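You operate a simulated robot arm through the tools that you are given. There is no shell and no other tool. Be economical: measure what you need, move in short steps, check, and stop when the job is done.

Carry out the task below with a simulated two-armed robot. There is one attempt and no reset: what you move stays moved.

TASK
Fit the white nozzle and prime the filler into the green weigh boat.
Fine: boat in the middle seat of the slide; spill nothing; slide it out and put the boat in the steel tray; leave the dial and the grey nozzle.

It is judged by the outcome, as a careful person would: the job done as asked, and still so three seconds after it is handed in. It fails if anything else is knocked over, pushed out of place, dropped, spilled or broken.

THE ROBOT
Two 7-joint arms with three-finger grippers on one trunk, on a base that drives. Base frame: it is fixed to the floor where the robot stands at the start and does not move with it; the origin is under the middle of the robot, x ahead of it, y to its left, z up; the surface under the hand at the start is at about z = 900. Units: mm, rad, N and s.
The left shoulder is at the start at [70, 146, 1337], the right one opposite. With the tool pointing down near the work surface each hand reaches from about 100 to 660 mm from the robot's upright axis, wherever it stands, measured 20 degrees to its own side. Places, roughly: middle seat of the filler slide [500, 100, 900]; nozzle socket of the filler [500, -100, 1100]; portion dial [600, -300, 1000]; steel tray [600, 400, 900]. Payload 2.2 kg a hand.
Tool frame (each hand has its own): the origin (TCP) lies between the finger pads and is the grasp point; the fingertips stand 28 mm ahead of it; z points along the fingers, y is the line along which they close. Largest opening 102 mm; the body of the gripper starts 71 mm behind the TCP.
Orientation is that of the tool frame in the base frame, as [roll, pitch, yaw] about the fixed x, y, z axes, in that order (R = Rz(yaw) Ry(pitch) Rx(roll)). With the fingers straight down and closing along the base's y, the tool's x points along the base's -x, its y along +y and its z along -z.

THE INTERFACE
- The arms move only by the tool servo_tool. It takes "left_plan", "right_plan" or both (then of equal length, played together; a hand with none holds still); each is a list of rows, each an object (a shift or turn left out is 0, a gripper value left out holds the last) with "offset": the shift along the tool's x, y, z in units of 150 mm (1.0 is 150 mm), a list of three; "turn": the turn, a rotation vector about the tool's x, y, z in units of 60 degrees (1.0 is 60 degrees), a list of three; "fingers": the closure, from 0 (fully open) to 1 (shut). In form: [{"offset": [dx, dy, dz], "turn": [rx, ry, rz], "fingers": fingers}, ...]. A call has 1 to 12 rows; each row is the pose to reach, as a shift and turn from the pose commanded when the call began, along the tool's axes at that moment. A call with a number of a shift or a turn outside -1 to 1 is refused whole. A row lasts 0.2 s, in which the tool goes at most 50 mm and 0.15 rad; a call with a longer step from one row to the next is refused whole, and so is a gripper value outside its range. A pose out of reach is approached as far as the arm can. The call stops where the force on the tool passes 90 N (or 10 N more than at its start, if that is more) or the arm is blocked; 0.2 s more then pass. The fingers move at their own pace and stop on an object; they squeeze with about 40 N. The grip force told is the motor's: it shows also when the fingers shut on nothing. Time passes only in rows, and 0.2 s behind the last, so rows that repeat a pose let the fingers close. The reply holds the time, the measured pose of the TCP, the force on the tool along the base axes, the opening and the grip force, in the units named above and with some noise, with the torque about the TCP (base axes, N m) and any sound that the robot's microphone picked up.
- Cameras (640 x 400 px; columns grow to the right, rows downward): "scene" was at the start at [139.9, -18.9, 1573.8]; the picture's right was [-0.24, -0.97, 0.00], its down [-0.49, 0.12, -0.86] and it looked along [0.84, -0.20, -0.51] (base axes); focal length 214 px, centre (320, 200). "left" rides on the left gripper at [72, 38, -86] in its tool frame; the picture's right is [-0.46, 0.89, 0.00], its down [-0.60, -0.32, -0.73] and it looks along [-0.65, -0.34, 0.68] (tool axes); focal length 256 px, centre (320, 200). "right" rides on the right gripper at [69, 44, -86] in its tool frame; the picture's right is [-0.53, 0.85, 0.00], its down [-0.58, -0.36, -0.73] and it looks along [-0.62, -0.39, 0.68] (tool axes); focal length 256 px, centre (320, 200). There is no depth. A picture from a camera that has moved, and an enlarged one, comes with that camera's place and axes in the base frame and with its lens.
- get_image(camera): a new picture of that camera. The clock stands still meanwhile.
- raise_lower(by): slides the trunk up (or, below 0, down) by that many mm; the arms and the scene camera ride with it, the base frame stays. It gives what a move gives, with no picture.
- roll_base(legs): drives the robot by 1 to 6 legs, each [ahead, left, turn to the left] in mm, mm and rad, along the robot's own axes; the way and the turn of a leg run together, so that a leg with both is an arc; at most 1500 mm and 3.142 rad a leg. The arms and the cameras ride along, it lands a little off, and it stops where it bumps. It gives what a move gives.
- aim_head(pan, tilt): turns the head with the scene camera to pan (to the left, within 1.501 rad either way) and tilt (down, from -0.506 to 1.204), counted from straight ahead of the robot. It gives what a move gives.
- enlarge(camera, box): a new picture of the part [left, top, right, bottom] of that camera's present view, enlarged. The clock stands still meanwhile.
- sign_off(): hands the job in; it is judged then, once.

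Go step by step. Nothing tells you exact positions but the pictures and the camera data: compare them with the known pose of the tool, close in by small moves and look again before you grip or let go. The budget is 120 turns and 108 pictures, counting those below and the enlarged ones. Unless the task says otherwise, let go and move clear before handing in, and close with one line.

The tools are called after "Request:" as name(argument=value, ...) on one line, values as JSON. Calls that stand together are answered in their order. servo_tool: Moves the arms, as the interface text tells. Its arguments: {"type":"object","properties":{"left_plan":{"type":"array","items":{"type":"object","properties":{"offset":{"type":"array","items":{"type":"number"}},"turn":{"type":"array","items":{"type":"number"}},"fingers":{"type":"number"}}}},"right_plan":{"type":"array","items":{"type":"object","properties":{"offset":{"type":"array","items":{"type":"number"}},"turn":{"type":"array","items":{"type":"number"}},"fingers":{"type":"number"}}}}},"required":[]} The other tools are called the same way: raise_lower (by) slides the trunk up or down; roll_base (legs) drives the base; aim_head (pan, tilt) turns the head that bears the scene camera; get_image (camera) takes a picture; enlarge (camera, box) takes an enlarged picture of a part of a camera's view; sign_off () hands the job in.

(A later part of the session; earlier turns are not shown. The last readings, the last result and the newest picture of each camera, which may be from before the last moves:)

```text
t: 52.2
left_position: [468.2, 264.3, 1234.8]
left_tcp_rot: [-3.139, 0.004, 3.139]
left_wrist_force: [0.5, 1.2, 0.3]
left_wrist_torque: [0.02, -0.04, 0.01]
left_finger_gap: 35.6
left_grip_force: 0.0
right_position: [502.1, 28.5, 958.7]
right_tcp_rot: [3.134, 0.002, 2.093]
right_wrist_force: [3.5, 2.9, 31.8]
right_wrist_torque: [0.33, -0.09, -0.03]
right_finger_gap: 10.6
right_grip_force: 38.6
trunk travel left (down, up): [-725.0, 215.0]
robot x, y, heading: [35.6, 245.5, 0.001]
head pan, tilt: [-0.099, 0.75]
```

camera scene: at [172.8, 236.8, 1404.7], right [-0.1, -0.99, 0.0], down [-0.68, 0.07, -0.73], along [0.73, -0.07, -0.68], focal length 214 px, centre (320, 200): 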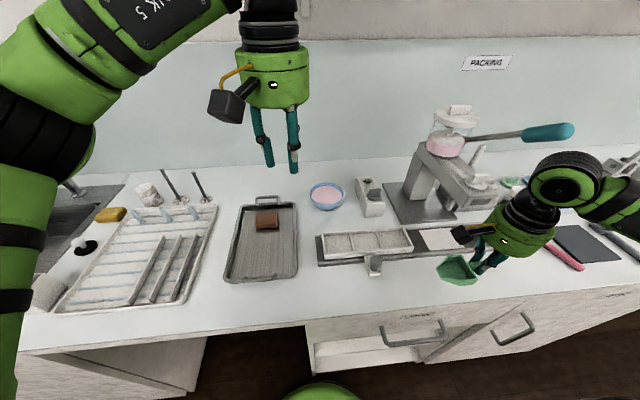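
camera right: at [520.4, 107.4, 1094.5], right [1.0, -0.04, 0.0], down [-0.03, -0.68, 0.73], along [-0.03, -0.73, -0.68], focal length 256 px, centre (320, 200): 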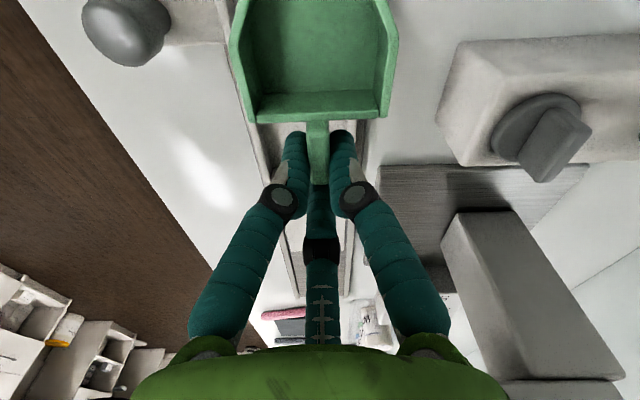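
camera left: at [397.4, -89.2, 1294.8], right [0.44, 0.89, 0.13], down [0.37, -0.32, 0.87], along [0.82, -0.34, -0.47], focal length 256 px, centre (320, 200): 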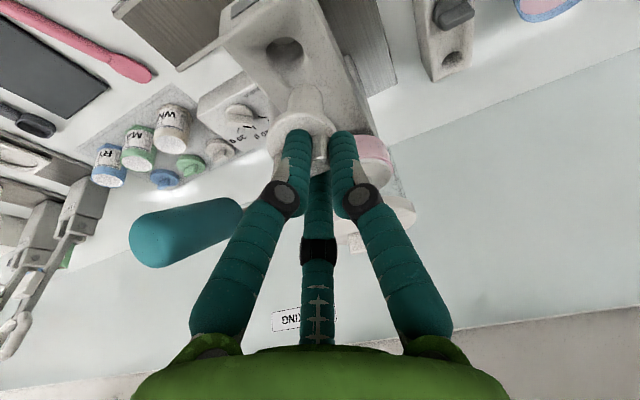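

I'll look closely at the contact area.

Request:
enlarge(camera="left", box=[180, 70, 280, 140])

Request:
enlarge(camera="right", box=[220, 0, 420, 140])

```text
5.71 times, centred on (230, 105) of left
camera zoom: at [395.0, 301.6, 1321.5], right [0.47, 0.88, 0.0], down [0.6, -0.32, 0.73], along [0.65, -0.34, -0.68], focal length 1463 px, centre (834, 743)
```

zoom: 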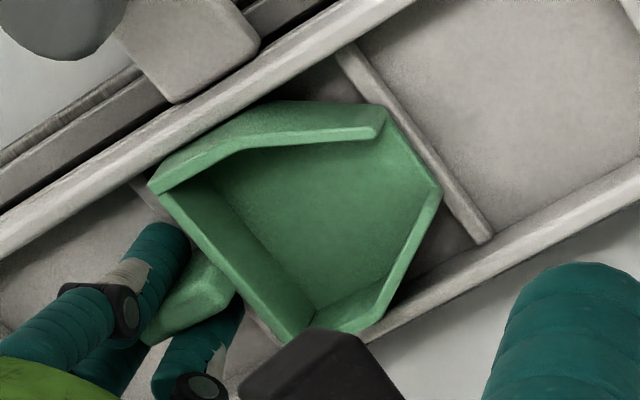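

```text
2.86 times, centred on (320, 70) of right
camera zoom: at [503.9, 111.0, 1044.1], right [1.0, -0.04, 0.01], down [-0.04, -0.68, 0.73], along [-0.02, -0.73, -0.68], focal length 731 px, centre (320, 571)
```

zoom: 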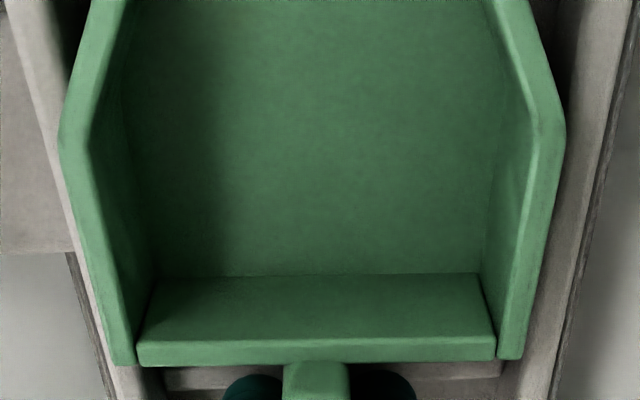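

The divider is at y≈38–43 and the pan's back clears it by 7 mm, so I can shift 4 mm further to −y to free the fingertips. Then lower.

Request:
servo_tool(right_plan=[{"offset": [0, 0, -0.05], "fingers": 1}, {"offset": [-0.029, -0.009, -0.05]}, {"offset": [-0.029, -0.009, -0.02]}, {"offset": [-0.029, -0.009, 0.0]}, {"offset": [-0.029, -0.009, 0.01]}, {"offset": [-0.029, -0.009, 0.01]}])

```text
t: 53.6
left_position: [466.4, 262.4, 1235.8]
left_tcp_rot: [3.141, 0.004, 3.14]
left_wrist_force: [-0.1, -0.1, -0.1]
left_wrist_torque: [0.01, 0.01, 0.0]
left_finger_gap: 35.7
left_grip_force: 0.1
right_position: [503.2, 22.0, 955.8]
right_tcp_rot: [3.132, 0.005, 2.09]
right_wrist_force: [-1.5, -4.6, 34.5]
right_wrist_torque: [0.44, 0.08, 0.01]
right_finger_gap: 10.6
right_grip_force: 37.3
trunk travel left (down, up): [-725.0, 215.0]
robot x, y, heading: [38.0, 250.2, 0.0]
head pan, tilt: [-0.099, 0.75]
```

Contact is now further back (y≈38), with the boat almost down. I'll unload the force, open only slightly, rise and look at how it sits.

Request:
servo_tool(right_plan=[{"offset": [0, 0, -0.02], "fingers": 1}, {"offset": [0, 0, -0.02], "fingers": 0.85}, {"offset": [0, 0, -0.02], "fingers": 0.79}, {"offset": [0, 0, -0.02], "fingers": 0.79}, {"offset": [0, 0, -0.1], "fingers": 0.78}, {"offset": [0, 0, -0.25], "fingers": 0.78}, {"offset": [0, 0, -0.45], "fingers": 0.65}, {"offset": [0, 0, -0.45], "fingers": 0.65}])

Request:
enlarge(camera="scene", box=[320, 210, 424, 275])

Request:
enlarge(camera="right", box=[200, 0, 440, 150])

```text
t: 55.4
left_position: [471.3, 260.7, 1234.9]
left_tcp_rot: [3.141, 0.0, 3.14]
left_wrist_force: [1.0, -0.6, -0.6]
left_wrist_torque: [0.01, -0.01, -0.03]
left_finger_gap: 35.7
left_grip_force: 0.0
right_position: [504.2, 21.3, 1020.0]
right_tcp_rot: [-3.14, -0.001, 2.093]
right_wrist_force: [-0.6, 0.0, -0.9]
right_wrist_torque: [0.02, 0.02, -0.02]
right_finger_gap: 35.6
right_grip_force: 0.1
trunk travel left (down, up): [-725.0, 215.0]
robot x, y, heading: [37.4, 242.3, 0.002]
head pan, tilt: [-0.099, 0.75]
```

```text
6.15 times, centred on (372, 242) of scene
camera zoom: at [173.3, 238.3, 1404.7], right [-0.1, -0.99, 0.0], down [-0.68, 0.07, -0.73], along [0.73, -0.07, -0.68], focal length 1320 px, centre (0, -62)
```

zoom: 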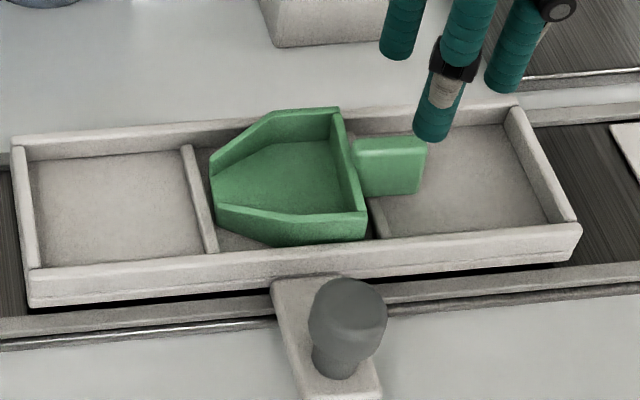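

```text
2.67 times, centred on (320, 75) of right
camera zoom: at [506.9, 103.6, 1105.4], right [1.0, -0.04, 0.0], down [-0.03, -0.68, 0.73], along [-0.03, -0.73, -0.68], focal length 683 px, centre (320, 533)
```

zoom: 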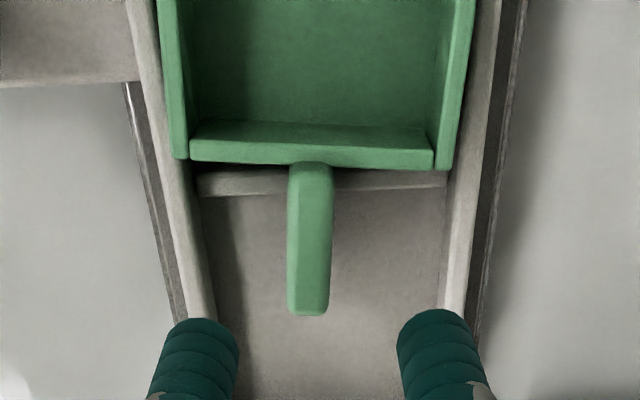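

The boat sits flat in the middle seat with its handle over the divider. I'll retract the right hand and drive back to the right, to use the left hand (tilted) on the slide knob.

Request:
servo_tool(right_plan=[{"offset": [0, 0, -0.2]}, {"offset": [0.1, -0.173, -0.3]}, {"offset": [0.2, -0.346, -0.4]}, {"offset": [0.3, -0.52, -0.5]}, {"offset": [0.4, -0.693, -0.5]}, {"offset": [0.5, -0.866, -0.5]}, {"offset": [0.5, -0.866, -0.5]}])

Request:
roll_base(legs=[[0, -220, 0]])

```text
t: 57.0
left_position: [471.0, 261.2, 1234.4]
left_tcp_rot: [3.141, -0.001, 3.14]
left_wrist_force: [0.2, -0.3, 0.6]
left_wrist_torque: [0.04, 0.03, 0.0]
left_finger_gap: 35.8
left_grip_force: 0.0
right_position: [353.8, 22.3, 1092.3]
right_tcp_rot: [-3.139, 0.0, 2.092]
right_wrist_force: [-0.1, 0.3, -0.1]
right_wrist_torque: [-0.03, 0.02, -0.01]
right_finger_gap: 35.6
right_grip_force: 0.1
trunk travel left (down, up): [-725.0, 215.0]
robot x, y, heading: [39.3, 244.5, 0.005]
head pan, tilt: [-0.099, 0.75]
```

```text
t: 58.7
left_position: [470.6, 47.8, 1234.2]
left_tcp_rot: [-3.139, 0.0, 3.136]
left_wrist_force: [0.7, -0.4, -0.8]
left_wrist_torque: [-0.02, -0.01, 0.01]
left_finger_gap: 35.6
left_grip_force: 0.0
right_position: [351.9, -191.7, 1091.7]
right_tcp_rot: [-3.139, 0.001, 2.088]
right_wrist_force: [-0.2, 0.7, 0.4]
right_wrist_torque: [0.0, -0.03, -0.01]
right_finger_gap: 35.7
right_grip_force: 0.1
trunk travel left (down, up): [-725.0, 215.0]
robot x, y, heading: [36.3, 27.8, 0.001]
head pan, tilt: [-0.099, 0.75]
```

Now the left hand tilts and goes above the knob, while the right hand clears to the right.

Request:
servo_tool(left_plan=[{"offset": [0.08, 0.05, 0.2], "turn": [0, -0.12, 0], "fingers": 0.35}, {"offset": [0.16, 0.1, 0.4], "turn": [0, -0.24, 0]}, {"offset": [0.25, 0.15, 0.6], "turn": [0, -0.35, 0]}, {"offset": [0.333, 0.2, 0.8], "turn": [0, -0.382, 0]}, {"offset": [0.333, 0.2, 0.867], "turn": [0, -0.382, 0]}, {"offset": [0.333, 0.2, 0.867], "turn": [0, -0.382, 0]}], right_plan=[{"offset": [-0.15, -0.09, 0]}, {"offset": [-0.3, -0.18, 0]}, {"offset": [-0.45, -0.27, 0]}, {"offset": [-0.6, -0.36, 0]}, {"offset": [-0.75, -0.433, 0]}, {"offset": [-0.75, -0.433, 0]}])

Request:
get_image(camera="left")

```text
t: 60.1
left_position: [420.6, 74.7, 1104.4]
left_tcp_rot: [3.142, 0.399, -3.142]
left_wrist_force: [0.3, -0.6, 0.1]
left_wrist_torque: [0.01, -0.01, -0.01]
left_finger_gap: 66.2
left_grip_force: 0.1
right_position: [350.0, -324.6, 1091.9]
right_tcp_rot: [-3.14, -0.001, 2.089]
right_wrist_force: [-0.1, 0.0, -0.5]
right_wrist_torque: [-0.02, 0.04, 0.01]
right_finger_gap: 35.8
right_grip_force: 0.0
trunk travel left (down, up): [-725.0, 215.0]
robot x, y, heading: [38.0, 24.7, -0.002]
head pan, tilt: [-0.099, 0.75]
```

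```text
35 pictures are left
camera left: at [320.7, 112.9, 1155.4], right [0.43, 0.88, 0.18], down [0.27, -0.32, 0.91], along [0.86, -0.34, -0.38], focal length 256 px, centre (320, 200)
```

left: 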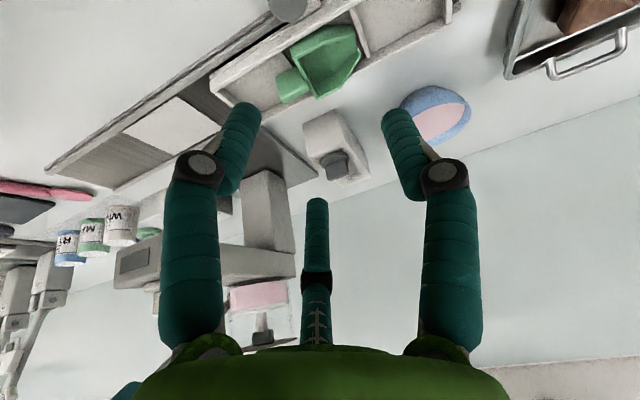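

Knob confirmed near [434, 74, 950]. Descending to just above it and checking.

Request:
servo_tool(left_plan=[{"offset": [0.07, 0, 0.19]}, {"offset": [0.14, 0, 0.38]}, {"offset": [0.199, 0, 0.567]}, {"offset": [0.199, 0, 0.567]}])

Request:
get_image(camera="left")

Request:
enlarge(camera="scene", box=[220, 220, 324, 300])

```text
t: 61.1
left_position: [424.4, 76.0, 1012.6]
left_tcp_rot: [3.14, 0.401, 3.138]
left_wrist_force: [0.2, 0.1, 0.0]
left_wrist_torque: [0.01, -0.01, 0.0]
left_finger_gap: 66.4
left_grip_force: 0.0
right_position: [349.3, -326.1, 1091.9]
right_tcp_rot: [-3.141, 0.0, 2.09]
right_wrist_force: [-0.1, 0.2, -0.1]
right_wrist_torque: [0.01, 0.02, 0.02]
right_finger_gap: 35.7
right_grip_force: 0.0
trunk travel left (down, up): [-725.0, 215.0]
robot x, y, heading: [41.4, 28.5, -0.004]
head pan, tilt: [-0.099, 0.75]
```

```text
34 pictures are left
camera left: at [324.8, 114.2, 1064.5], right [0.43, 0.88, 0.18], down [0.27, -0.32, 0.91], along [0.86, -0.34, -0.38], focal length 256 px, centre (320, 200)
```

left: 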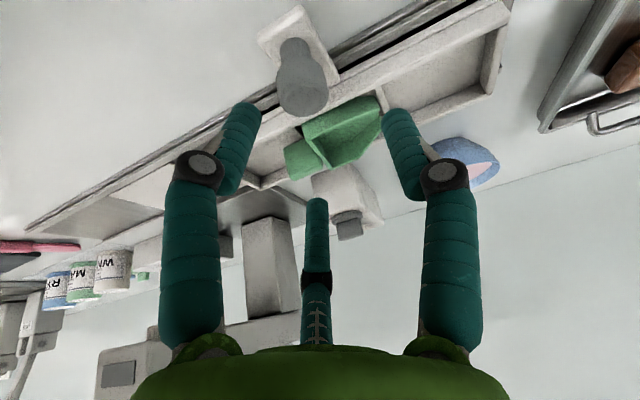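

```text
5.00 times, centred on (272, 260) of scene
camera zoom: at [172.4, 23.3, 1404.7], right [-0.1, -0.99, 0.0], down [-0.68, 0.07, -0.73], along [0.73, -0.08, -0.68], focal length 1072 px, centre (560, -100)
```

zoom: 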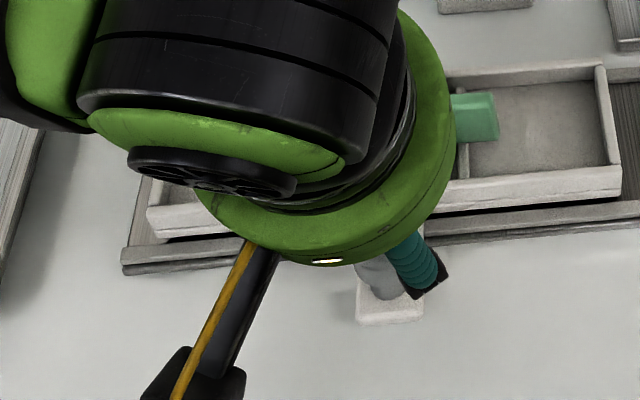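

Descending around the knob and closing.

Request:
servo_tool(left_plan=[{"offset": [0.04, 0.008, 0.1], "fingers": 0.35}, {"offset": [0.08, 0.008, 0.19], "fingers": 0.35}, {"offset": [0.119, 0.008, 0.282], "fingers": 0.35}, {"offset": [0.119, 0.008, 0.282], "fingers": 0.6}, {"offset": [0.119, 0.008, 0.282], "fingers": 1}, {"offset": [0.119, 0.008, 0.282], "fingers": 1}, {"offset": [0.119, 0.008, 0.282], "fingers": 1}])

Request:
get_image(camera="left")

```text
t: 62.7
left_position: [421.6, 75.5, 965.1]
left_tcp_rot: [3.137, 0.389, 3.132]
left_wrist_force: [-21.7, -11.3, -29.6]
left_wrist_torque: [-0.19, -0.26, -0.34]
left_finger_gap: 28.5
left_grip_force: 45.2
right_position: [347.9, -327.3, 1090.8]
right_tcp_rot: [3.141, -0.001, 2.09]
right_wrist_force: [-1.3, -0.1, -0.2]
right_wrist_torque: [0.0, -0.01, -0.01]
right_finger_gap: 35.8
right_grip_force: 0.1
trunk travel left (down, up): [-725.0, 215.0]
robot x, y, heading: [36.0, 29.7, -0.006]
head pan, tilt: [-0.099, 0.75]
```

```text
32 pictures are left
camera left: at [322.1, 114.1, 1018.3], right [0.44, 0.88, 0.18], down [0.28, -0.32, 0.9], along [0.85, -0.35, -0.39], focal length 256 px, centre (320, 200)
```

left: 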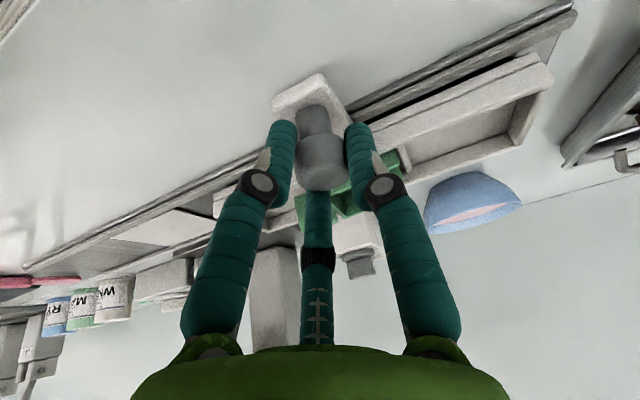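

The knob is gripped. I'll relax the side load, then slide to −y (right hand moves further clear).

Request:
servo_tool(left_plan=[{"offset": [0.02, -0.01, 0.012], "fingers": 1}, {"offset": [0.02, -0.1, 0.012]}, {"offset": [0.02, -0.24, 0.012]}, {"offset": [0.02, -0.4, 0.012]}, {"offset": [0.02, -0.56, 0.012]}, {"offset": [0.02, -0.7, 0.012]}, {"offset": [0.02, -0.72, 0.012]}, {"offset": [0.02, -0.72, 0.012]}], right_plan=[{"offset": [-0.1, -0.06, 0]}, {"offset": [-0.2, -0.12, 0]}, {"offset": [-0.3, -0.173, 0]}, {"offset": [-0.35, -0.2, 0]}, {"offset": [-0.35, -0.2, 0]}, {"offset": [-0.35, -0.2, 0]}, {"offset": [-0.35, -0.2, 0]}, {"offset": [-0.35, -0.2, 0]}])

Request:
get_image(camera="scene")

```text
t: 64.5
left_position: [421.5, -30.9, 966.3]
left_tcp_rot: [3.141, 0.399, 3.136]
left_wrist_force: [-14.5, 0.0, -13.4]
left_wrist_torque: [-0.19, -0.24, -0.17]
left_finger_gap: 28.4
left_grip_force: 45.4
right_position: [349.5, -383.0, 1091.6]
right_tcp_rot: [3.142, 0.001, 2.09]
right_wrist_force: [-0.5, 0.4, -0.2]
right_wrist_torque: [0.01, 0.0, 0.0]
right_finger_gap: 36.0
right_grip_force: 0.0
trunk travel left (down, up): [-725.0, 215.0]
robot x, y, heading: [42.1, 30.8, -0.0]
head pan, tilt: [-0.099, 0.75]
```

```text
31 pictures are left
camera scene: at [170.3, 23.2, 1404.9], right [-0.1, -0.99, 0.0], down [-0.68, 0.07, -0.73], along [0.73, -0.08, -0.68], focal length 214 px, centre (320, 200)
```

scene: 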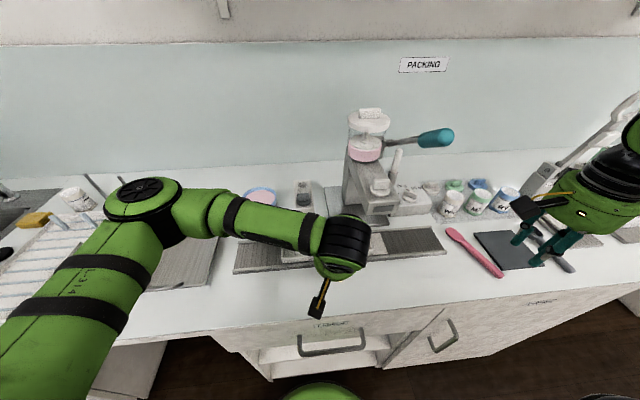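

The slide moves freely. Another 109 mm to bring the middle seat under the nozzle.

Request:
servo_tool(left_plan=[{"offset": [0.005, -0.1, 0.0], "fingers": 1}, {"offset": [0.005, -0.25, 0]}, {"offset": [0.005, -0.4, 0]}, {"offset": [0.005, -0.55, 0]}, {"offset": [0.005, -0.68, 0]}, {"offset": [0.005, -0.727, 0]}, {"offset": [0.005, -0.727, 0]}])

Request:
get_image(camera="left")

Request:
get_image(camera="scene")

```text
t: 66.1
left_position: [421.2, -141.0, 965.7]
left_tcp_rot: [-3.14, 0.402, 3.139]
left_wrist_force: [-5.2, -3.1, 3.3]
left_wrist_torque: [0.65, 0.6, 0.27]
left_finger_gap: 28.6
left_grip_force: 44.7
right_position: [349.9, -384.9, 1092.1]
right_tcp_rot: [3.141, -0.001, 2.088]
right_wrist_force: [-0.2, 0.3, 0.8]
right_wrist_torque: [0.03, -0.06, 0.01]
right_finger_gap: 35.9
right_grip_force: 0.1
trunk travel left (down, up): [-725.0, 215.0]
robot x, y, heading: [39.9, 32.2, -0.005]
head pan, tilt: [-0.099, 0.75]
```

```text
30 pictures are left
camera left: at [320.8, -102.6, 1016.8], right [0.43, 0.88, 0.18], down [0.27, -0.32, 0.91], along [0.86, -0.34, -0.37], focal length 256 px, centre (320, 200)
```

left: 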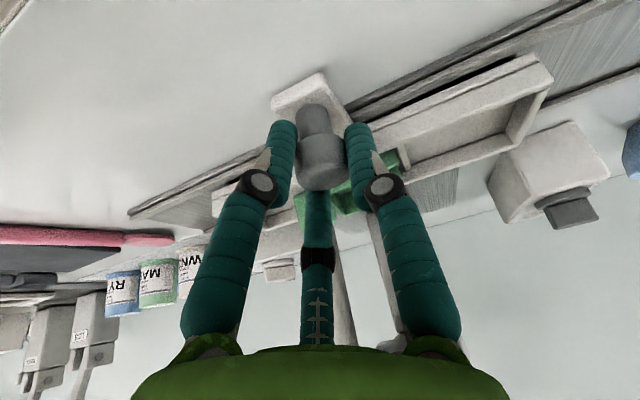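

```text
29 pictures are left
camera scene: at [170.9, 22.5, 1405.0], right [-0.1, -0.99, 0.0], down [-0.68, 0.07, -0.73], along [0.73, -0.07, -0.68], focal length 214 px, centre (320, 200)
```

scene: 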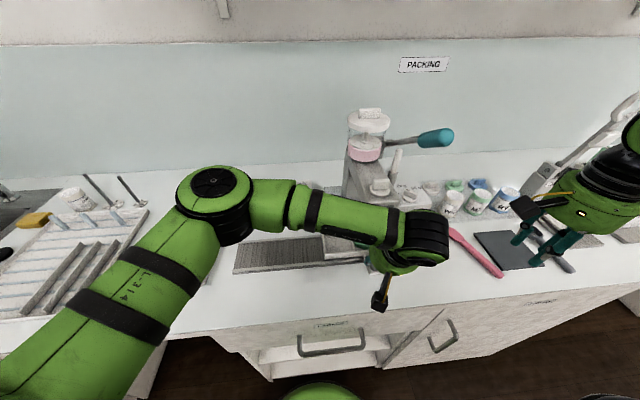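

At y = −141. Releasing the knob and backing the hand out to inspect alignment.

Request:
servo_tool(left_plan=[{"fingers": 0.5}, {"fingers": 0.35}, {"fingers": 0.35}, {"offset": [0, 0, -0.2], "fingers": 0.35}, {"offset": [0, 0, -0.45]}, {"offset": [0, 0.2, -0.6]}, {"offset": [0, 0.5, -0.7]}, {"offset": [0, 0.8, -0.7]}, {"offset": [0, 1.0, -0.7]}, {"offset": [0, 1.0, -0.7]}])

Request:
enlarge(camera="scene", box=[310, 150, 470, 270])

```text
t: 68.3
left_position: [382.2, 10.2, 1062.0]
left_tcp_rot: [3.141, 0.4, 3.138]
left_wrist_force: [-0.4, 0.7, -0.6]
left_wrist_torque: [0.01, 0.0, 0.01]
left_finger_gap: 66.2
left_grip_force: 0.1
right_position: [351.2, -384.3, 1091.9]
right_tcp_rot: [3.141, -0.003, 2.09]
right_wrist_force: [0.4, -0.4, 0.0]
right_wrist_torque: [0.0, 0.04, 0.01]
right_finger_gap: 35.9
right_grip_force: 0.0
trunk travel left (down, up): [-725.0, 215.0]
robot x, y, heading: [35.5, 24.5, -0.002]
head pan, tilt: [-0.099, 0.75]
```

```text
3.33 times, centred on (390, 210) of scene
camera zoom: at [172.4, 22.4, 1404.7], right [-0.1, -0.99, 0.0], down [-0.68, 0.07, -0.73], along [0.73, -0.07, -0.68], focal length 715 px, centre (87, 167)
```

zoom: 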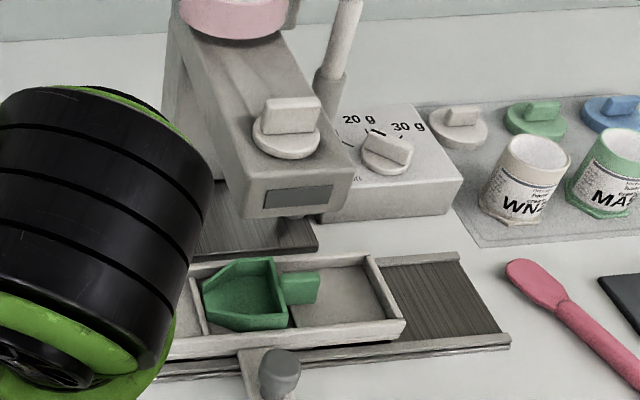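

The boat's pan is centred under the nozzle (within a few mm in y). Now a close look at the lever.

Request:
enlarge(camera="scene", box=[336, 95, 464, 195])

```text
4.00 times, centred on (400, 145) of scene
camera zoom: at [172.4, 22.4, 1404.7], right [-0.1, -0.99, 0.0], down [-0.68, 0.07, -0.73], along [0.73, -0.07, -0.68], focal length 858 px, centre (0, 420)
```

zoom: 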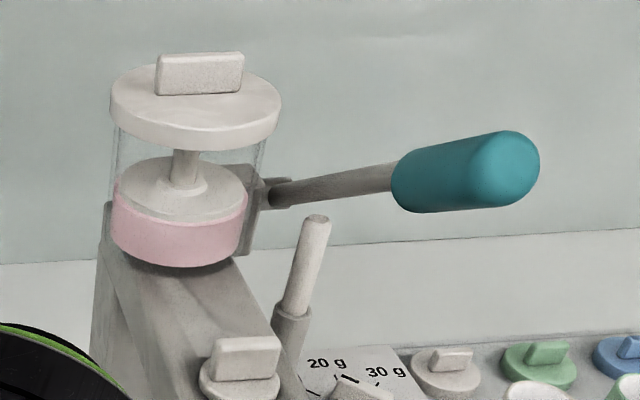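

The lever handle's end is at about [452, −203, 1256], its pivot near [661, −200, 1134], so it swings down about y. I'll bring the right hand above it with the jaws oriented to pinch the handle's sides (yaw 150°).

Request:
servo_tool(right_plan=[{"offset": [0, 0, -0.25], "turn": [0, 0, -0.125], "fingers": 0.35}, {"offset": [0, 0, -0.5], "turn": [0, 0, -0.25]}, {"offset": [0, 0, -0.75], "turn": [0, 0, -0.375]}, {"offset": [0, 0, -1.0], "turn": [0, 0, -0.5]}, {"offset": [0, 0, -1.0], "turn": [0, 0, -0.5]}])

Request:
servo_tool(right_plan=[{"offset": [0, 0.1, -0.25]}, {"offset": [-0.02, 0.3, -0.5]}, {"offset": [-0.04, 0.55, -0.57]}, {"offset": [-0.04, 0.8, -0.57]}, {"offset": [-0.04, 0.99, -0.57]}, {"offset": [-0.04, 0.99, -0.57]}])

Request:
get_image(camera="right")

```text
t: 69.5
left_position: [381.8, 10.8, 1062.2]
left_tcp_rot: [-3.141, 0.401, 3.138]
left_wrist_force: [-0.1, 0.1, -0.9]
left_wrist_torque: [-0.01, -0.02, -0.01]
left_finger_gap: 66.3
left_grip_force: 0.0
right_position: [350.0, -384.1, 1244.5]
right_tcp_rot: [-3.141, 0.0, 2.617]
right_wrist_force: [-0.3, 0.0, 0.2]
right_wrist_torque: [0.02, -0.02, 0.0]
right_finger_gap: 66.4
right_grip_force: 0.1
right hand out of reach, approached as far as the arm can: row 1
trunk travel left (down, up): [-725.0, 215.0]
robot x, y, heading: [38.3, 35.2, -0.003]
head pan, tilt: [-0.099, 0.75]
```

```text
t: 70.9
left_position: [381.4, 10.3, 1063.3]
left_tcp_rot: [3.14, 0.4, 3.138]
left_wrist_force: [0.0, -0.8, -0.4]
left_wrist_torque: [0.06, 0.01, -0.03]
left_finger_gap: 66.1
left_grip_force: 0.0
right_position: [430.4, -259.0, 1327.6]
right_tcp_rot: [-3.141, -0.001, 2.613]
right_wrist_force: [-0.8, 0.0, 0.4]
right_wrist_torque: [0.01, -0.03, 0.01]
right_finger_gap: 66.4
right_grip_force: 0.0
trunk travel left (down, up): [-725.0, 215.0]
robot x, y, heading: [40.9, 31.3, -0.001]
head pan, tilt: [-0.099, 0.75]
```

```text
26 pictures are left
camera right: at [392.9, -185.4, 1414.2], right [0.89, 0.46, 0.0], down [0.31, -0.61, 0.73], along [0.34, -0.65, -0.68], focal length 256 px, centre (320, 200)
```

right: 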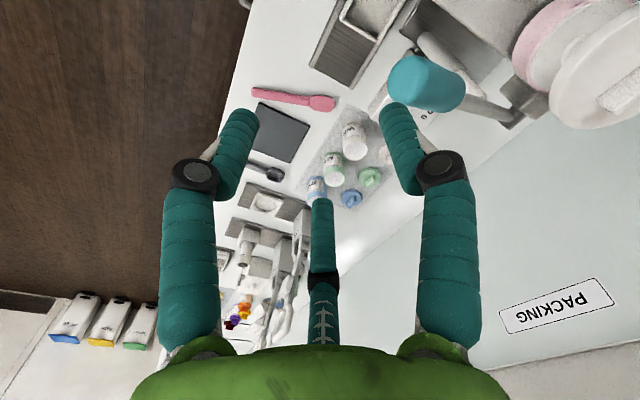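

The handle is visible to the right of the hand's view. Moving to directly above its end and re-measuring.

Request:
servo_tool(right_plan=[{"offset": [-0.005, 0.15, 0]}, {"offset": [-0.01, 0.3, 0]}, {"offset": [-0.02, 0.4, 0.05]}, {"offset": [-0.02, 0.4, 0.05]}])

Request:
get_image(camera="right")

Request:
enlarge(camera="scene", box=[336, 60, 496, 180])

```text
t: 71.9
left_position: [382.8, 11.3, 1062.3]
left_tcp_rot: [-3.141, 0.399, 3.138]
left_wrist_force: [0.3, 0.3, -0.2]
left_wrist_torque: [0.01, -0.02, -0.03]
left_finger_gap: 66.3
left_grip_force: 0.0
right_position: [464.3, -207.5, 1319.4]
right_tcp_rot: [3.141, -0.002, 2.614]
right_wrist_force: [0.1, 0.6, 0.9]
right_wrist_torque: [-0.02, -0.01, 0.01]
right_finger_gap: 66.4
right_grip_force: 0.1
trunk travel left (down, up): [-725.0, 215.0]
robot x, y, heading: [34.8, 29.6, -0.005]
head pan, tilt: [-0.099, 0.75]
```

```text
25 pictures are left
camera right: at [426.9, -134.1, 1405.5], right [0.89, 0.46, 0.0], down [0.31, -0.61, 0.73], along [0.34, -0.65, -0.68], focal length 256 px, centre (320, 200)
```

right: 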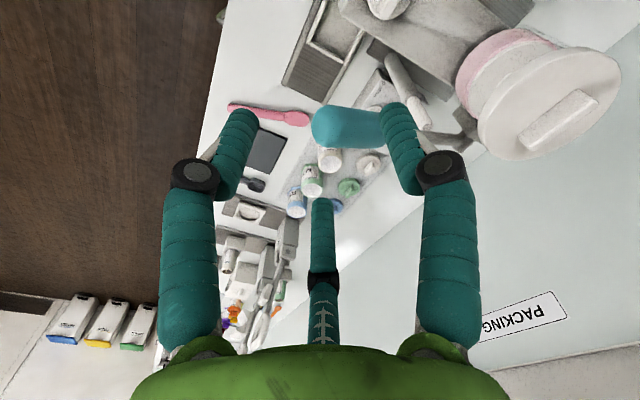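

```text
3.33 times, centred on (416, 120) of scene
camera zoom: at [172.2, 23.7, 1404.7], right [-0.1, -0.99, 0.0], down [-0.68, 0.07, -0.73], along [0.73, -0.08, -0.68], focal length 715 px, centre (0, 467)
```

zoom: 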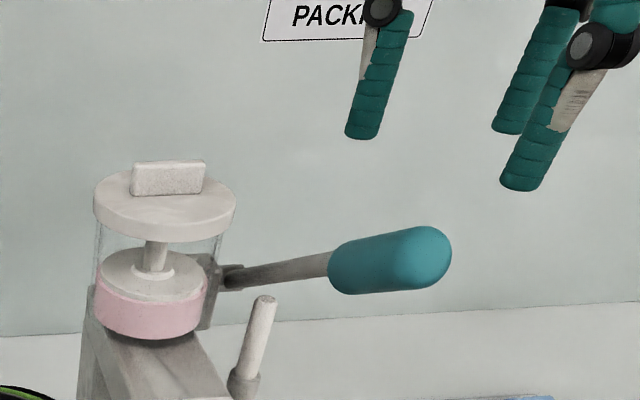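

Refined: handle end [470, −225, 1241], lever pivot ≈ [648, −195, 1139]. Moving to straddle the handle near its end, then a check.

Request:
servo_tool(right_plan=[{"offset": [-0.08, -0.015, 0.0], "turn": [0, 0, -0.08]}, {"offset": [-0.156, -0.03, 0.1], "turn": [0, 0, -0.158]}, {"offset": [-0.156, -0.03, 0.25], "turn": [0, 0, -0.158]}, {"offset": [-0.156, -0.03, 0.4], "turn": [0, 0, -0.158]}, {"offset": [-0.156, -0.03, 0.49], "turn": [0, 0, -0.158]}, {"offset": [-0.156, -0.03, 0.49], "turn": [0, 0, -0.158]}])

Request:
get_image(camera="right")

```text
t: 73.3
left_position: [381.9, 10.4, 1062.3]
left_tcp_rot: [3.141, 0.399, 3.139]
left_wrist_force: [0.0, 0.7, 0.6]
left_wrist_torque: [-0.04, 0.02, 0.01]
left_finger_gap: 66.4
left_grip_force: 0.0
right_position: [482.6, -223.0, 1246.5]
right_tcp_rot: [-3.141, 0.001, 2.779]
right_wrist_force: [0.1, -0.1, -0.1]
right_wrist_torque: [-0.01, 0.03, 0.02]
right_finger_gap: 66.4
right_grip_force: 0.0
trunk travel left (down, up): [-725.0, 215.0]
robot x, y, heading: [36.0, 28.2, -0.004]
head pan, tilt: [-0.099, 0.75]
```

```text
23 pictures are left
camera right: at [433.0, -157.1, 1332.6], right [0.8, 0.6, 0.0], down [0.41, -0.55, 0.73], along [0.44, -0.58, -0.68], focal length 256 px, centre (320, 200)
```

right: 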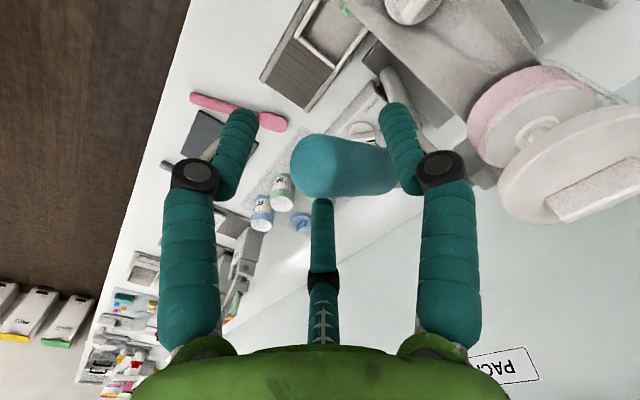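

The handle's axis passes right through the grasp point. Closing.

Request:
servo_tool(right_plan=[{"fingers": 0.6}, {"fingers": 1}, {"fingers": 1}, {"fingers": 1}])

```text
t: 74.3
left_position: [383.0, 10.8, 1063.6]
left_tcp_rot: [3.141, 0.4, 3.137]
left_wrist_force: [-0.2, -0.6, 0.3]
left_wrist_torque: [-0.01, 0.01, -0.02]
left_finger_gap: 66.2
left_grip_force: 0.0
right_position: [483.4, -224.7, 1245.0]
right_tcp_rot: [-3.141, 0.001, 2.775]
right_wrist_force: [2.0, -3.1, 2.5]
right_wrist_torque: [-0.24, -0.11, -0.2]
right_finger_gap: 45.5
right_grip_force: 44.7
trunk travel left (down, up): [-725.0, 215.0]
robot x, y, heading: [37.7, 29.5, -0.004]
head pan, tilt: [-0.099, 0.75]
```

Gripped (gap 45, ~30 mm bar). Pulling the lever down along its arc, first part.

Request:
servo_tool(right_plan=[{"offset": [0.024, -0.014, 0.054], "fingers": 1}, {"offset": [0.047, -0.028, 0.108]}, {"offset": [0.069, -0.04, 0.17]}, {"offset": [0.089, -0.052, 0.234]}, {"offset": [0.105, -0.061, 0.3]}, {"offset": [0.119, -0.07, 0.364]}, {"offset": [0.119, -0.07, 0.364]}])

Request:
enlarge(camera="scene", box=[336, 100, 496, 280])

```text
t: 75.9
left_position: [379.9, 13.7, 1064.6]
left_tcp_rot: [-3.137, 0.403, 3.14]
left_wrist_force: [-0.7, 0.4, 0.0]
left_wrist_torque: [-0.01, 0.01, 0.01]
left_finger_gap: 66.2
left_grip_force: 0.0
right_position: [460.6, -223.4, 1197.4]
right_tcp_rot: [3.136, 0.009, 2.779]
right_wrist_force: [5.5, 3.8, 35.6]
right_wrist_torque: [-0.01, -0.49, -0.33]
right_finger_gap: 44.8
right_grip_force: 45.0
trunk travel left (down, up): [-725.0, 215.0]
robot x, y, heading: [35.9, 30.0, -0.002]
head pan, tilt: [-0.099, 0.75]
```

```text
2.22 times, centred on (416, 190) of scene
camera zoom: at [169.4, 27.6, 1405.2], right [-0.1, -0.99, 0.0], down [-0.68, 0.07, -0.73], along [0.73, -0.08, -0.68], focal length 477 px, centre (107, 222)
```

zoom: 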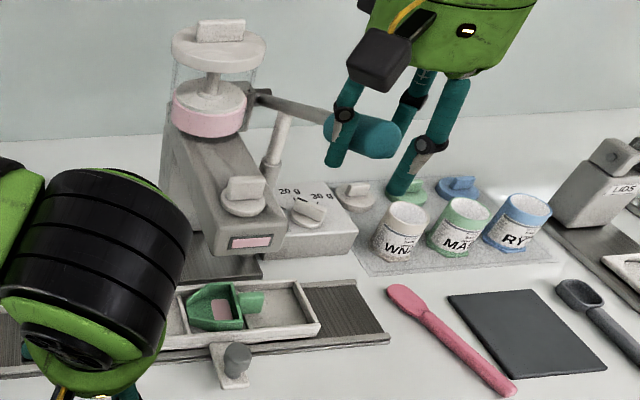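

The lever pumps: the sight window turned pink and product is landing in the boat. Continuing the stroke toward its stop.

Request:
servo_tool(right_plan=[{"offset": [0.01, -0.005, 0.066], "fingers": 1}, {"offset": [0.018, -0.01, 0.133]}, {"offset": [0.022, -0.012, 0.2]}, {"offset": [0.024, -0.014, 0.267]}, {"offset": [0.024, -0.014, 0.267]}])

Request:
enlarge(camera="scene", box=[336, 100, 496, 280])

```text
t: 77.1
left_position: [376.2, 13.5, 1066.0]
left_tcp_rot: [-3.138, 0.408, 3.138]
left_wrist_force: [0.0, -0.2, 1.2]
left_wrist_torque: [-0.04, 0.01, -0.01]
left_finger_gap: 66.4
left_grip_force: 0.0
right_position: [452.6, -225.6, 1158.6]
right_tcp_rot: [3.138, 0.016, 2.778]
right_wrist_force: [-4.1, -0.2, 44.2]
right_wrist_torque: [-0.05, -0.31, -0.55]
right_finger_gap: 27.2
right_grip_force: 45.3
trunk travel left (down, up): [-725.0, 215.0]
robot x, y, heading: [35.4, 29.1, -0.007]
head pan, tilt: [-0.099, 0.75]
```

```text
2.22 times, centred on (416, 190) of scene
camera zoom: at [165.2, 26.9, 1405.9], right [-0.1, -0.99, 0.0], down [-0.67, 0.07, -0.74], along [0.73, -0.08, -0.68], focal length 477 px, centre (107, 222)
```

zoom: 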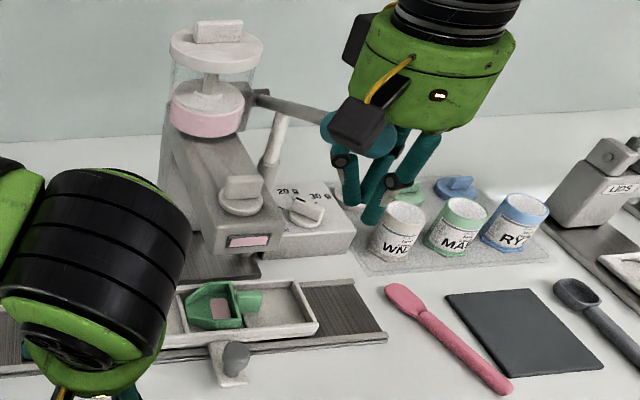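

The lever has reached its stop (the portion rod) and the fingers slid on it, so the stroke is complete. Returning the lever up along the arc.

Request:
servo_tool(right_plan=[{"offset": [0, 0, -0.1], "fingers": 1}, {"offset": [-0.02, 0.01, -0.2]}, {"offset": [-0.03, 0.02, -0.3]}, {"offset": [-0.054, 0.032, -0.397]}, {"offset": [-0.075, 0.044, -0.46]}, {"offset": [-0.096, 0.056, -0.523]}, {"offset": [-0.12, 0.07, -0.58]}, {"offset": [-0.143, 0.084, -0.631]}, {"offset": [-0.143, 0.084, -0.631]}])

Request:
enlarge(camera="scene", box=[336, 60, 496, 280])

```text
t: 78.4
left_position: [384.5, 12.2, 1062.9]
left_tcp_rot: [3.141, 0.398, 3.139]
left_wrist_force: [0.2, -0.1, -0.1]
left_wrist_torque: [-0.01, -0.01, 0.02]
left_finger_gap: 66.5
left_grip_force: 0.1
right_position: [470.3, -226.6, 1209.1]
right_tcp_rot: [-3.11, -0.042, 2.787]
right_wrist_force: [1.6, 7.1, -26.6]
right_wrist_torque: [-0.98, -0.42, -0.05]
right_finger_gap: 28.5
right_grip_force: 45.1
trunk travel left (down, up): [-725.0, 215.0]
robot x, y, heading: [40.7, 27.7, 0.001]
head pan, tilt: [-0.099, 0.75]
stopped in row 6 (right hand): the force on the tool passed its limit at 97 N (the readings are from after the stop); the commanded pose is now the measured one
```

```text
1.82 times, centred on (416, 170) of scene
camera zoom: at [176.8, 24.2, 1404.9], right [-0.1, -0.99, 0.0], down [-0.68, 0.07, -0.73], along [0.73, -0.08, -0.68], focal length 390 px, centre (146, 254)
```

zoom: 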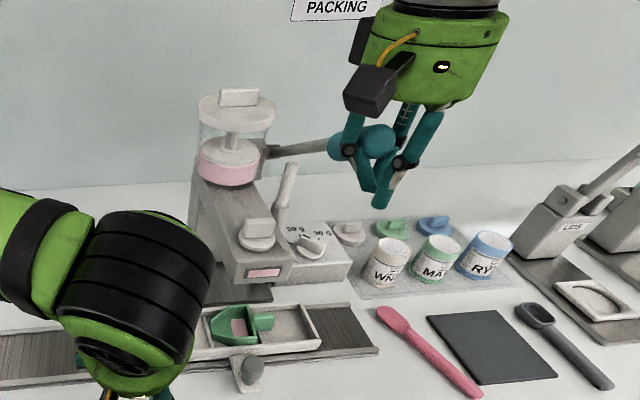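

The lever is back up at its top stop. Easing off, opening and lifting the hand straight away.

Request:
servo_tool(right_plan=[{"offset": [0, 0, 0.03], "fingers": 1}, {"offset": [0, 0, 0.03], "fingers": 0.6}, {"offset": [0, 0, 0.03], "fingers": 0.35}, {"offset": [0, 0, 0.03], "fingers": 0.33}, {"offset": [-0.04, 0.02, -0.1], "fingers": 0.33}, {"offset": [-0.04, 0.02, -0.35]}, {"offset": [-0.04, 0.02, -0.6]}, {"offset": [0.1, -0.1, -0.8]}, {"offset": [0.2, -0.3, -0.9]}, {"offset": [0.3, -0.5, -0.9]}, {"offset": [0.3, -0.5, -0.9]}])

Request:
get_image(camera="scene")

Request:
enlarge(camera="scene", box=[350, 170, 430, 270])

```text
t: 80.8
left_position: [383.2, 11.3, 1062.9]
left_tcp_rot: [-3.141, 0.4, 3.139]
left_wrist_force: [-0.5, 0.5, -0.6]
left_wrist_torque: [-0.01, 0.03, -0.02]
left_finger_gap: 66.0
left_grip_force: 0.0
right_position: [406.8, -280.4, 1349.5]
right_tcp_rot: [-3.119, -0.032, 2.788]
right_wrist_force: [0.1, -0.4, -0.7]
right_wrist_torque: [0.0, -0.01, 0.01]
right_finger_gap: 68.0
right_grip_force: 0.1
trunk travel left (down, up): [-725.0, 215.0]
robot x, y, heading: [35.1, 31.4, -0.003]
head pan, tilt: [-0.099, 0.75]
```

```text
19 pictures are left
camera scene: at [172.9, 24.0, 1404.6], right [-0.1, -0.99, 0.0], down [-0.68, 0.07, -0.73], along [0.73, -0.08, -0.68], focal length 214 px, centre (320, 200)
```

scene: 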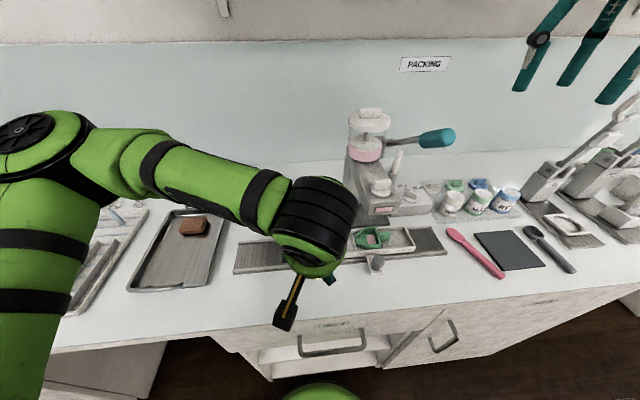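

```text
4.00 times, centred on (390, 220) of scene
camera zoom: at [172.9, 24.0, 1404.6], right [-0.1, -0.99, 0.0], down [-0.68, 0.07, -0.73], along [0.73, -0.08, -0.68], focal length 858 px, centre (40, 120)
```

zoom: 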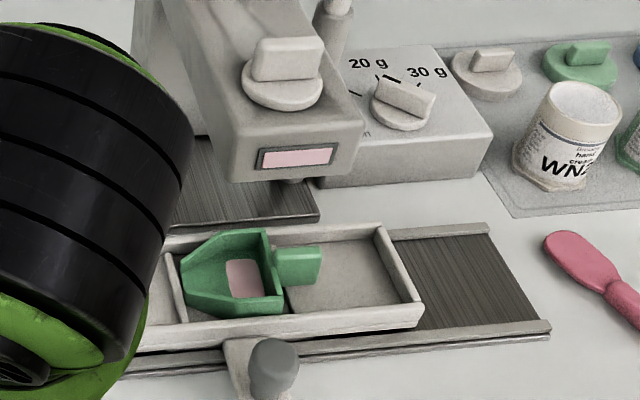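

A clean portion sits in the boat, the window shows pink, and dial and nozzle are unchanged. Now the left hand re-grips the knob.

Request:
servo_tool(left_plan=[{"offset": [0, -0.2, 0], "fingers": 0.35}, {"offset": [0, -0.45, 0]}, {"offset": [0, -0.7, 0]}, {"offset": [0, -0.9, 0.05]}, {"offset": [0, -1.0, 0.2]}, {"offset": [0, -1.0, 0.4]}, {"offset": [0, -1.0, 0.55]}, {"offset": [0, -1.0, 0.7]}, {"offset": [0, -1.0, 0.7], "fingers": 0.6}, {"offset": [0, -1.0, 0.7], "fingers": 1}, {"offset": [0, -1.0, 0.7], "fingers": 1}])

```text
t: 83.2
left_position: [421.6, -139.7, 965.6]
left_tcp_rot: [-3.141, 0.398, 3.137]
left_wrist_force: [0.4, -2.4, -0.9]
left_wrist_torque: [-0.21, -0.29, -0.2]
left_finger_gap: 28.9
left_grip_force: 45.1
right_position: [407.5, -280.5, 1349.6]
right_tcp_rot: [-3.12, -0.033, 2.787]
right_wrist_force: [0.9, 0.4, -0.5]
right_wrist_torque: [0.0, 0.02, -0.02]
right_finger_gap: 68.6
right_grip_force: 0.1
trunk travel left (down, up): [-725.0, 215.0]
robot x, y, heading: [37.0, 34.0, -0.007]
head pan, tilt: [-0.099, 0.75]
```

Knob gripped. Sliding out slowly to +y.

Request:
servo_tool(left_plan=[{"offset": [0, 0.02, 0], "fingers": 1}, {"offset": [0, 0.06, 0]}, {"offset": [0, 0.13, 0]}, {"offset": [0, 0.22, 0]}, {"offset": [0, 0.31, 0]}, {"offset": [0, 0.4, 0]}, {"offset": [0, 0.49, 0]}, {"offset": [0, 0.58, 0]}, {"offset": [0, 0.65, 0]}, {"offset": [0, 0.69, 0]}, {"offset": [0, 0.71, 0]}, {"offset": [0, 0.71, 0]}])

Request:
servo_tool(left_plan=[{"offset": [0, 0.02, 0], "fingers": 1}, {"offset": [0, 0.06, 0]}, {"offset": [0, 0.13, 0]}, {"offset": [0, 0.22, 0]}, {"offset": [0, 0.31, 0]}, {"offset": [0, 0.4, 0]}, {"offset": [0, 0.49, 0]}, {"offset": [0, 0.58, 0]}, {"offset": [0, 0.65, 0]}, {"offset": [0, 0.7, 0]}, {"offset": [0, 0.72, 0]}, {"offset": [0, 0.72, 0]}])

```text
t: 85.8
left_position: [421.1, -32.8, 965.9]
left_tcp_rot: [3.141, 0.397, 3.138]
left_wrist_force: [-11.1, -0.7, -16.6]
left_wrist_torque: [-0.35, -0.03, -0.33]
left_finger_gap: 28.5
left_grip_force: 45.2
right_position: [405.8, -280.0, 1348.5]
right_tcp_rot: [-3.118, -0.034, 2.789]
right_wrist_force: [0.1, -0.1, -0.7]
right_wrist_torque: [-0.02, -0.01, 0.01]
right_finger_gap: 68.2
right_grip_force: 0.0
trunk travel left (down, up): [-725.0, 215.0]
robot x, y, heading: [37.1, 31.2, -0.003]
head pan, tilt: [-0.099, 0.75]
```

```text
t: 88.4
left_position: [420.9, 76.0, 965.0]
left_tcp_rot: [3.139, 0.395, 3.136]
left_wrist_force: [-13.3, -3.9, -22.2]
left_wrist_torque: [-0.24, -0.12, -0.19]
left_finger_gap: 28.4
left_grip_force: 44.7
right_position: [404.6, -280.7, 1350.7]
right_tcp_rot: [-3.12, -0.033, 2.789]
right_wrist_force: [0.8, -0.2, 0.3]
right_wrist_torque: [-0.02, 0.01, -0.01]
right_finger_gap: 68.1
right_grip_force: 0.0
trunk travel left (down, up): [-725.0, 215.0]
robot x, y, heading: [40.3, 31.9, -0.002]
head pan, tilt: [-0.099, 0.75]
```

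The slide is back out. Releasing the knob, backing the left hand up and away, then driving left so the right hand can reach both seat and tray.

Request:
servo_tool(left_plan=[{"offset": [0.01, 0, 0.01], "fingers": 0.7}, {"offset": [0.01, 0, 0.01], "fingers": 0.35}, {"offset": [0.01, 0, 0.01], "fingers": 0.35}, {"offset": [0, 0, -0.15], "fingers": 0.35}, {"offset": [0, 0, -0.4]}, {"offset": [0, 0.1, -0.65]}, {"offset": [-0.1, 0.25, -0.85]}, {"offset": [-0.25, 0.4, -1.0]}, {"offset": [-0.4, 0.5, -1.0]}, {"offset": [-0.4, 0.5, -1.0]}])

Request:
roll_base(legs=[[0, 370, 0]])

Request:
get_image(camera="scene")

```text
t: 90.6
left_position: [422.5, 148.6, 1127.3]
left_tcp_rot: [3.14, 0.4, 3.138]
left_wrist_force: [0.2, -0.3, -0.2]
left_wrist_torque: [0.01, -0.01, -0.02]
left_finger_gap: 66.3
left_grip_force: 0.1
right_position: [407.2, -280.2, 1350.3]
right_tcp_rot: [-3.119, -0.033, 2.787]
right_wrist_force: [-0.5, 0.3, -0.6]
right_wrist_torque: [0.04, 0.0, 0.0]
right_finger_gap: 68.4
right_grip_force: 0.1
trunk travel left (down, up): [-725.0, 215.0]
robot x, y, heading: [33.7, 30.5, -0.003]
head pan, tilt: [-0.099, 0.75]
```

```text
t: 93.0
left_position: [422.9, 518.2, 1127.3]
left_tcp_rot: [3.14, 0.401, 3.138]
left_wrist_force: [-0.5, 0.3, 0.9]
left_wrist_torque: [0.01, 0.01, 0.0]
left_finger_gap: 66.1
left_grip_force: 0.0
right_position: [407.6, 90.8, 1348.9]
right_tcp_rot: [-3.12, -0.035, 2.787]
right_wrist_force: [-0.1, -0.2, 0.5]
right_wrist_torque: [0.01, 0.01, -0.03]
right_finger_gap: 68.0
right_grip_force: 0.0
trunk travel left (down, up): [-725.0, 215.0]
robot x, y, heading: [38.2, 401.1, -0.007]
head pan, tilt: [-0.099, 0.75]
```

```text
17 pictures are left
camera scene: at [173.4, 393.4, 1404.7], right [-0.1, -0.99, 0.0], down [-0.68, 0.07, -0.73], along [0.73, -0.07, -0.68], focal length 214 px, centre (320, 200)
```

scene: 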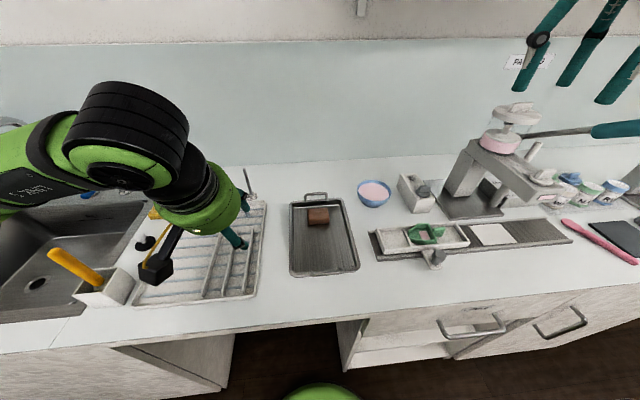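

Everything stands as it should; the tray's free area is around [540, 350]. Rotating the right hand back to yaw 2.09, vertical, while descending.

Request:
servo_tool(right_plan=[{"offset": [0, 0, 0.2], "turn": [-0.004, -0.006, 0.13], "fingers": 0.65}, {"offset": [0, 0, 0.4], "turn": [-0.008, -0.012, 0.26]}, {"offset": [0, 0, 0.6], "turn": [-0.012, -0.018, 0.39]}, {"offset": [0, 0, 0.8], "turn": [-0.016, -0.024, 0.52]}, {"offset": [0, 0, 1.0], "turn": [-0.0216, -0.0325, 0.662]}, {"offset": [0, 0, 1.0], "turn": [-0.0216, -0.0325, 0.662]}])

```text
t: 94.4
left_position: [423.4, 521.0, 1127.2]
left_tcp_rot: [3.141, 0.4, 3.14]
left_wrist_force: [-0.1, -0.1, 0.7]
left_wrist_torque: [0.01, -0.01, -0.02]
left_finger_gap: 66.3
left_grip_force: 0.0
right_position: [402.1, 89.0, 1201.1]
right_tcp_rot: [-3.135, 0.014, 2.094]
right_wrist_force: [0.1, 0.0, -0.5]
right_wrist_torque: [-0.01, 0.0, 0.01]
right_finger_gap: 35.7
right_grip_force: 0.1
trunk travel left (down, up): [-725.0, 215.0]
robot x, y, heading: [38.1, 399.1, 0.002]
head pan, tilt: [-0.099, 0.75]
```

Now over the boat's handle.

Request:
servo_tool(right_plan=[{"offset": [-0.15, 0.07, 0.15], "turn": [-0.003, 0.007, 0]}, {"offset": [-0.32, 0.15, 0.35], "turn": [-0.006, 0.0134, 0]}, {"offset": [-0.48, 0.23, 0.55], "turn": [-0.006, 0.0134, 0]}, {"offset": [-0.64, 0.31, 0.75], "turn": [-0.006, 0.0134, 0]}, {"offset": [-0.723, 0.36, 0.94], "turn": [-0.006, 0.0134, 0]}, {"offset": [-0.723, 0.36, 0.94], "turn": [-0.006, 0.0134, 0]}])

Request:
get_image(camera="right")

```text
t: 95.8
left_position: [422.8, 519.4, 1128.0]
left_tcp_rot: [3.141, 0.402, 3.138]
left_wrist_force: [0.4, 0.5, -0.1]
left_wrist_torque: [0.02, 0.02, -0.01]
left_finger_gap: 66.3
left_grip_force: 0.1
right_position: [504.3, 22.1, 1061.0]
right_tcp_rot: [-3.141, 0.0, 2.096]
right_wrist_force: [-0.6, 0.9, 0.3]
right_wrist_torque: [-0.04, -0.05, -0.01]
right_finger_gap: 35.9
right_grip_force: 0.1
trunk travel left (down, up): [-725.0, 215.0]
robot x, y, heading: [37.5, 399.9, -0.007]
head pan, tilt: [-0.099, 0.75]
```

```text
16 pictures are left
camera right: at [507.5, 104.9, 1148.0], right [1.0, -0.04, 0.0], down [-0.03, -0.68, 0.73], along [-0.03, -0.73, -0.68], focal length 256 px, centre (320, 200)
```

right: 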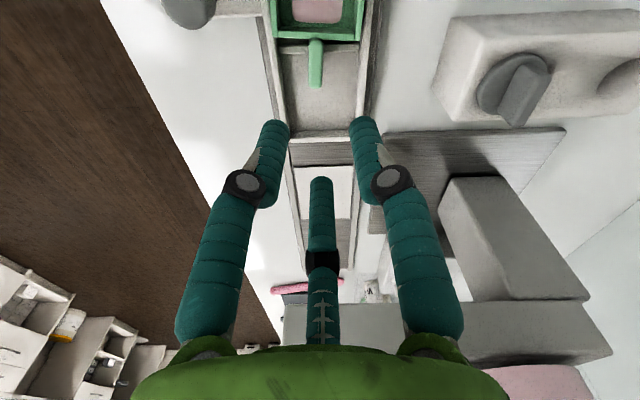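

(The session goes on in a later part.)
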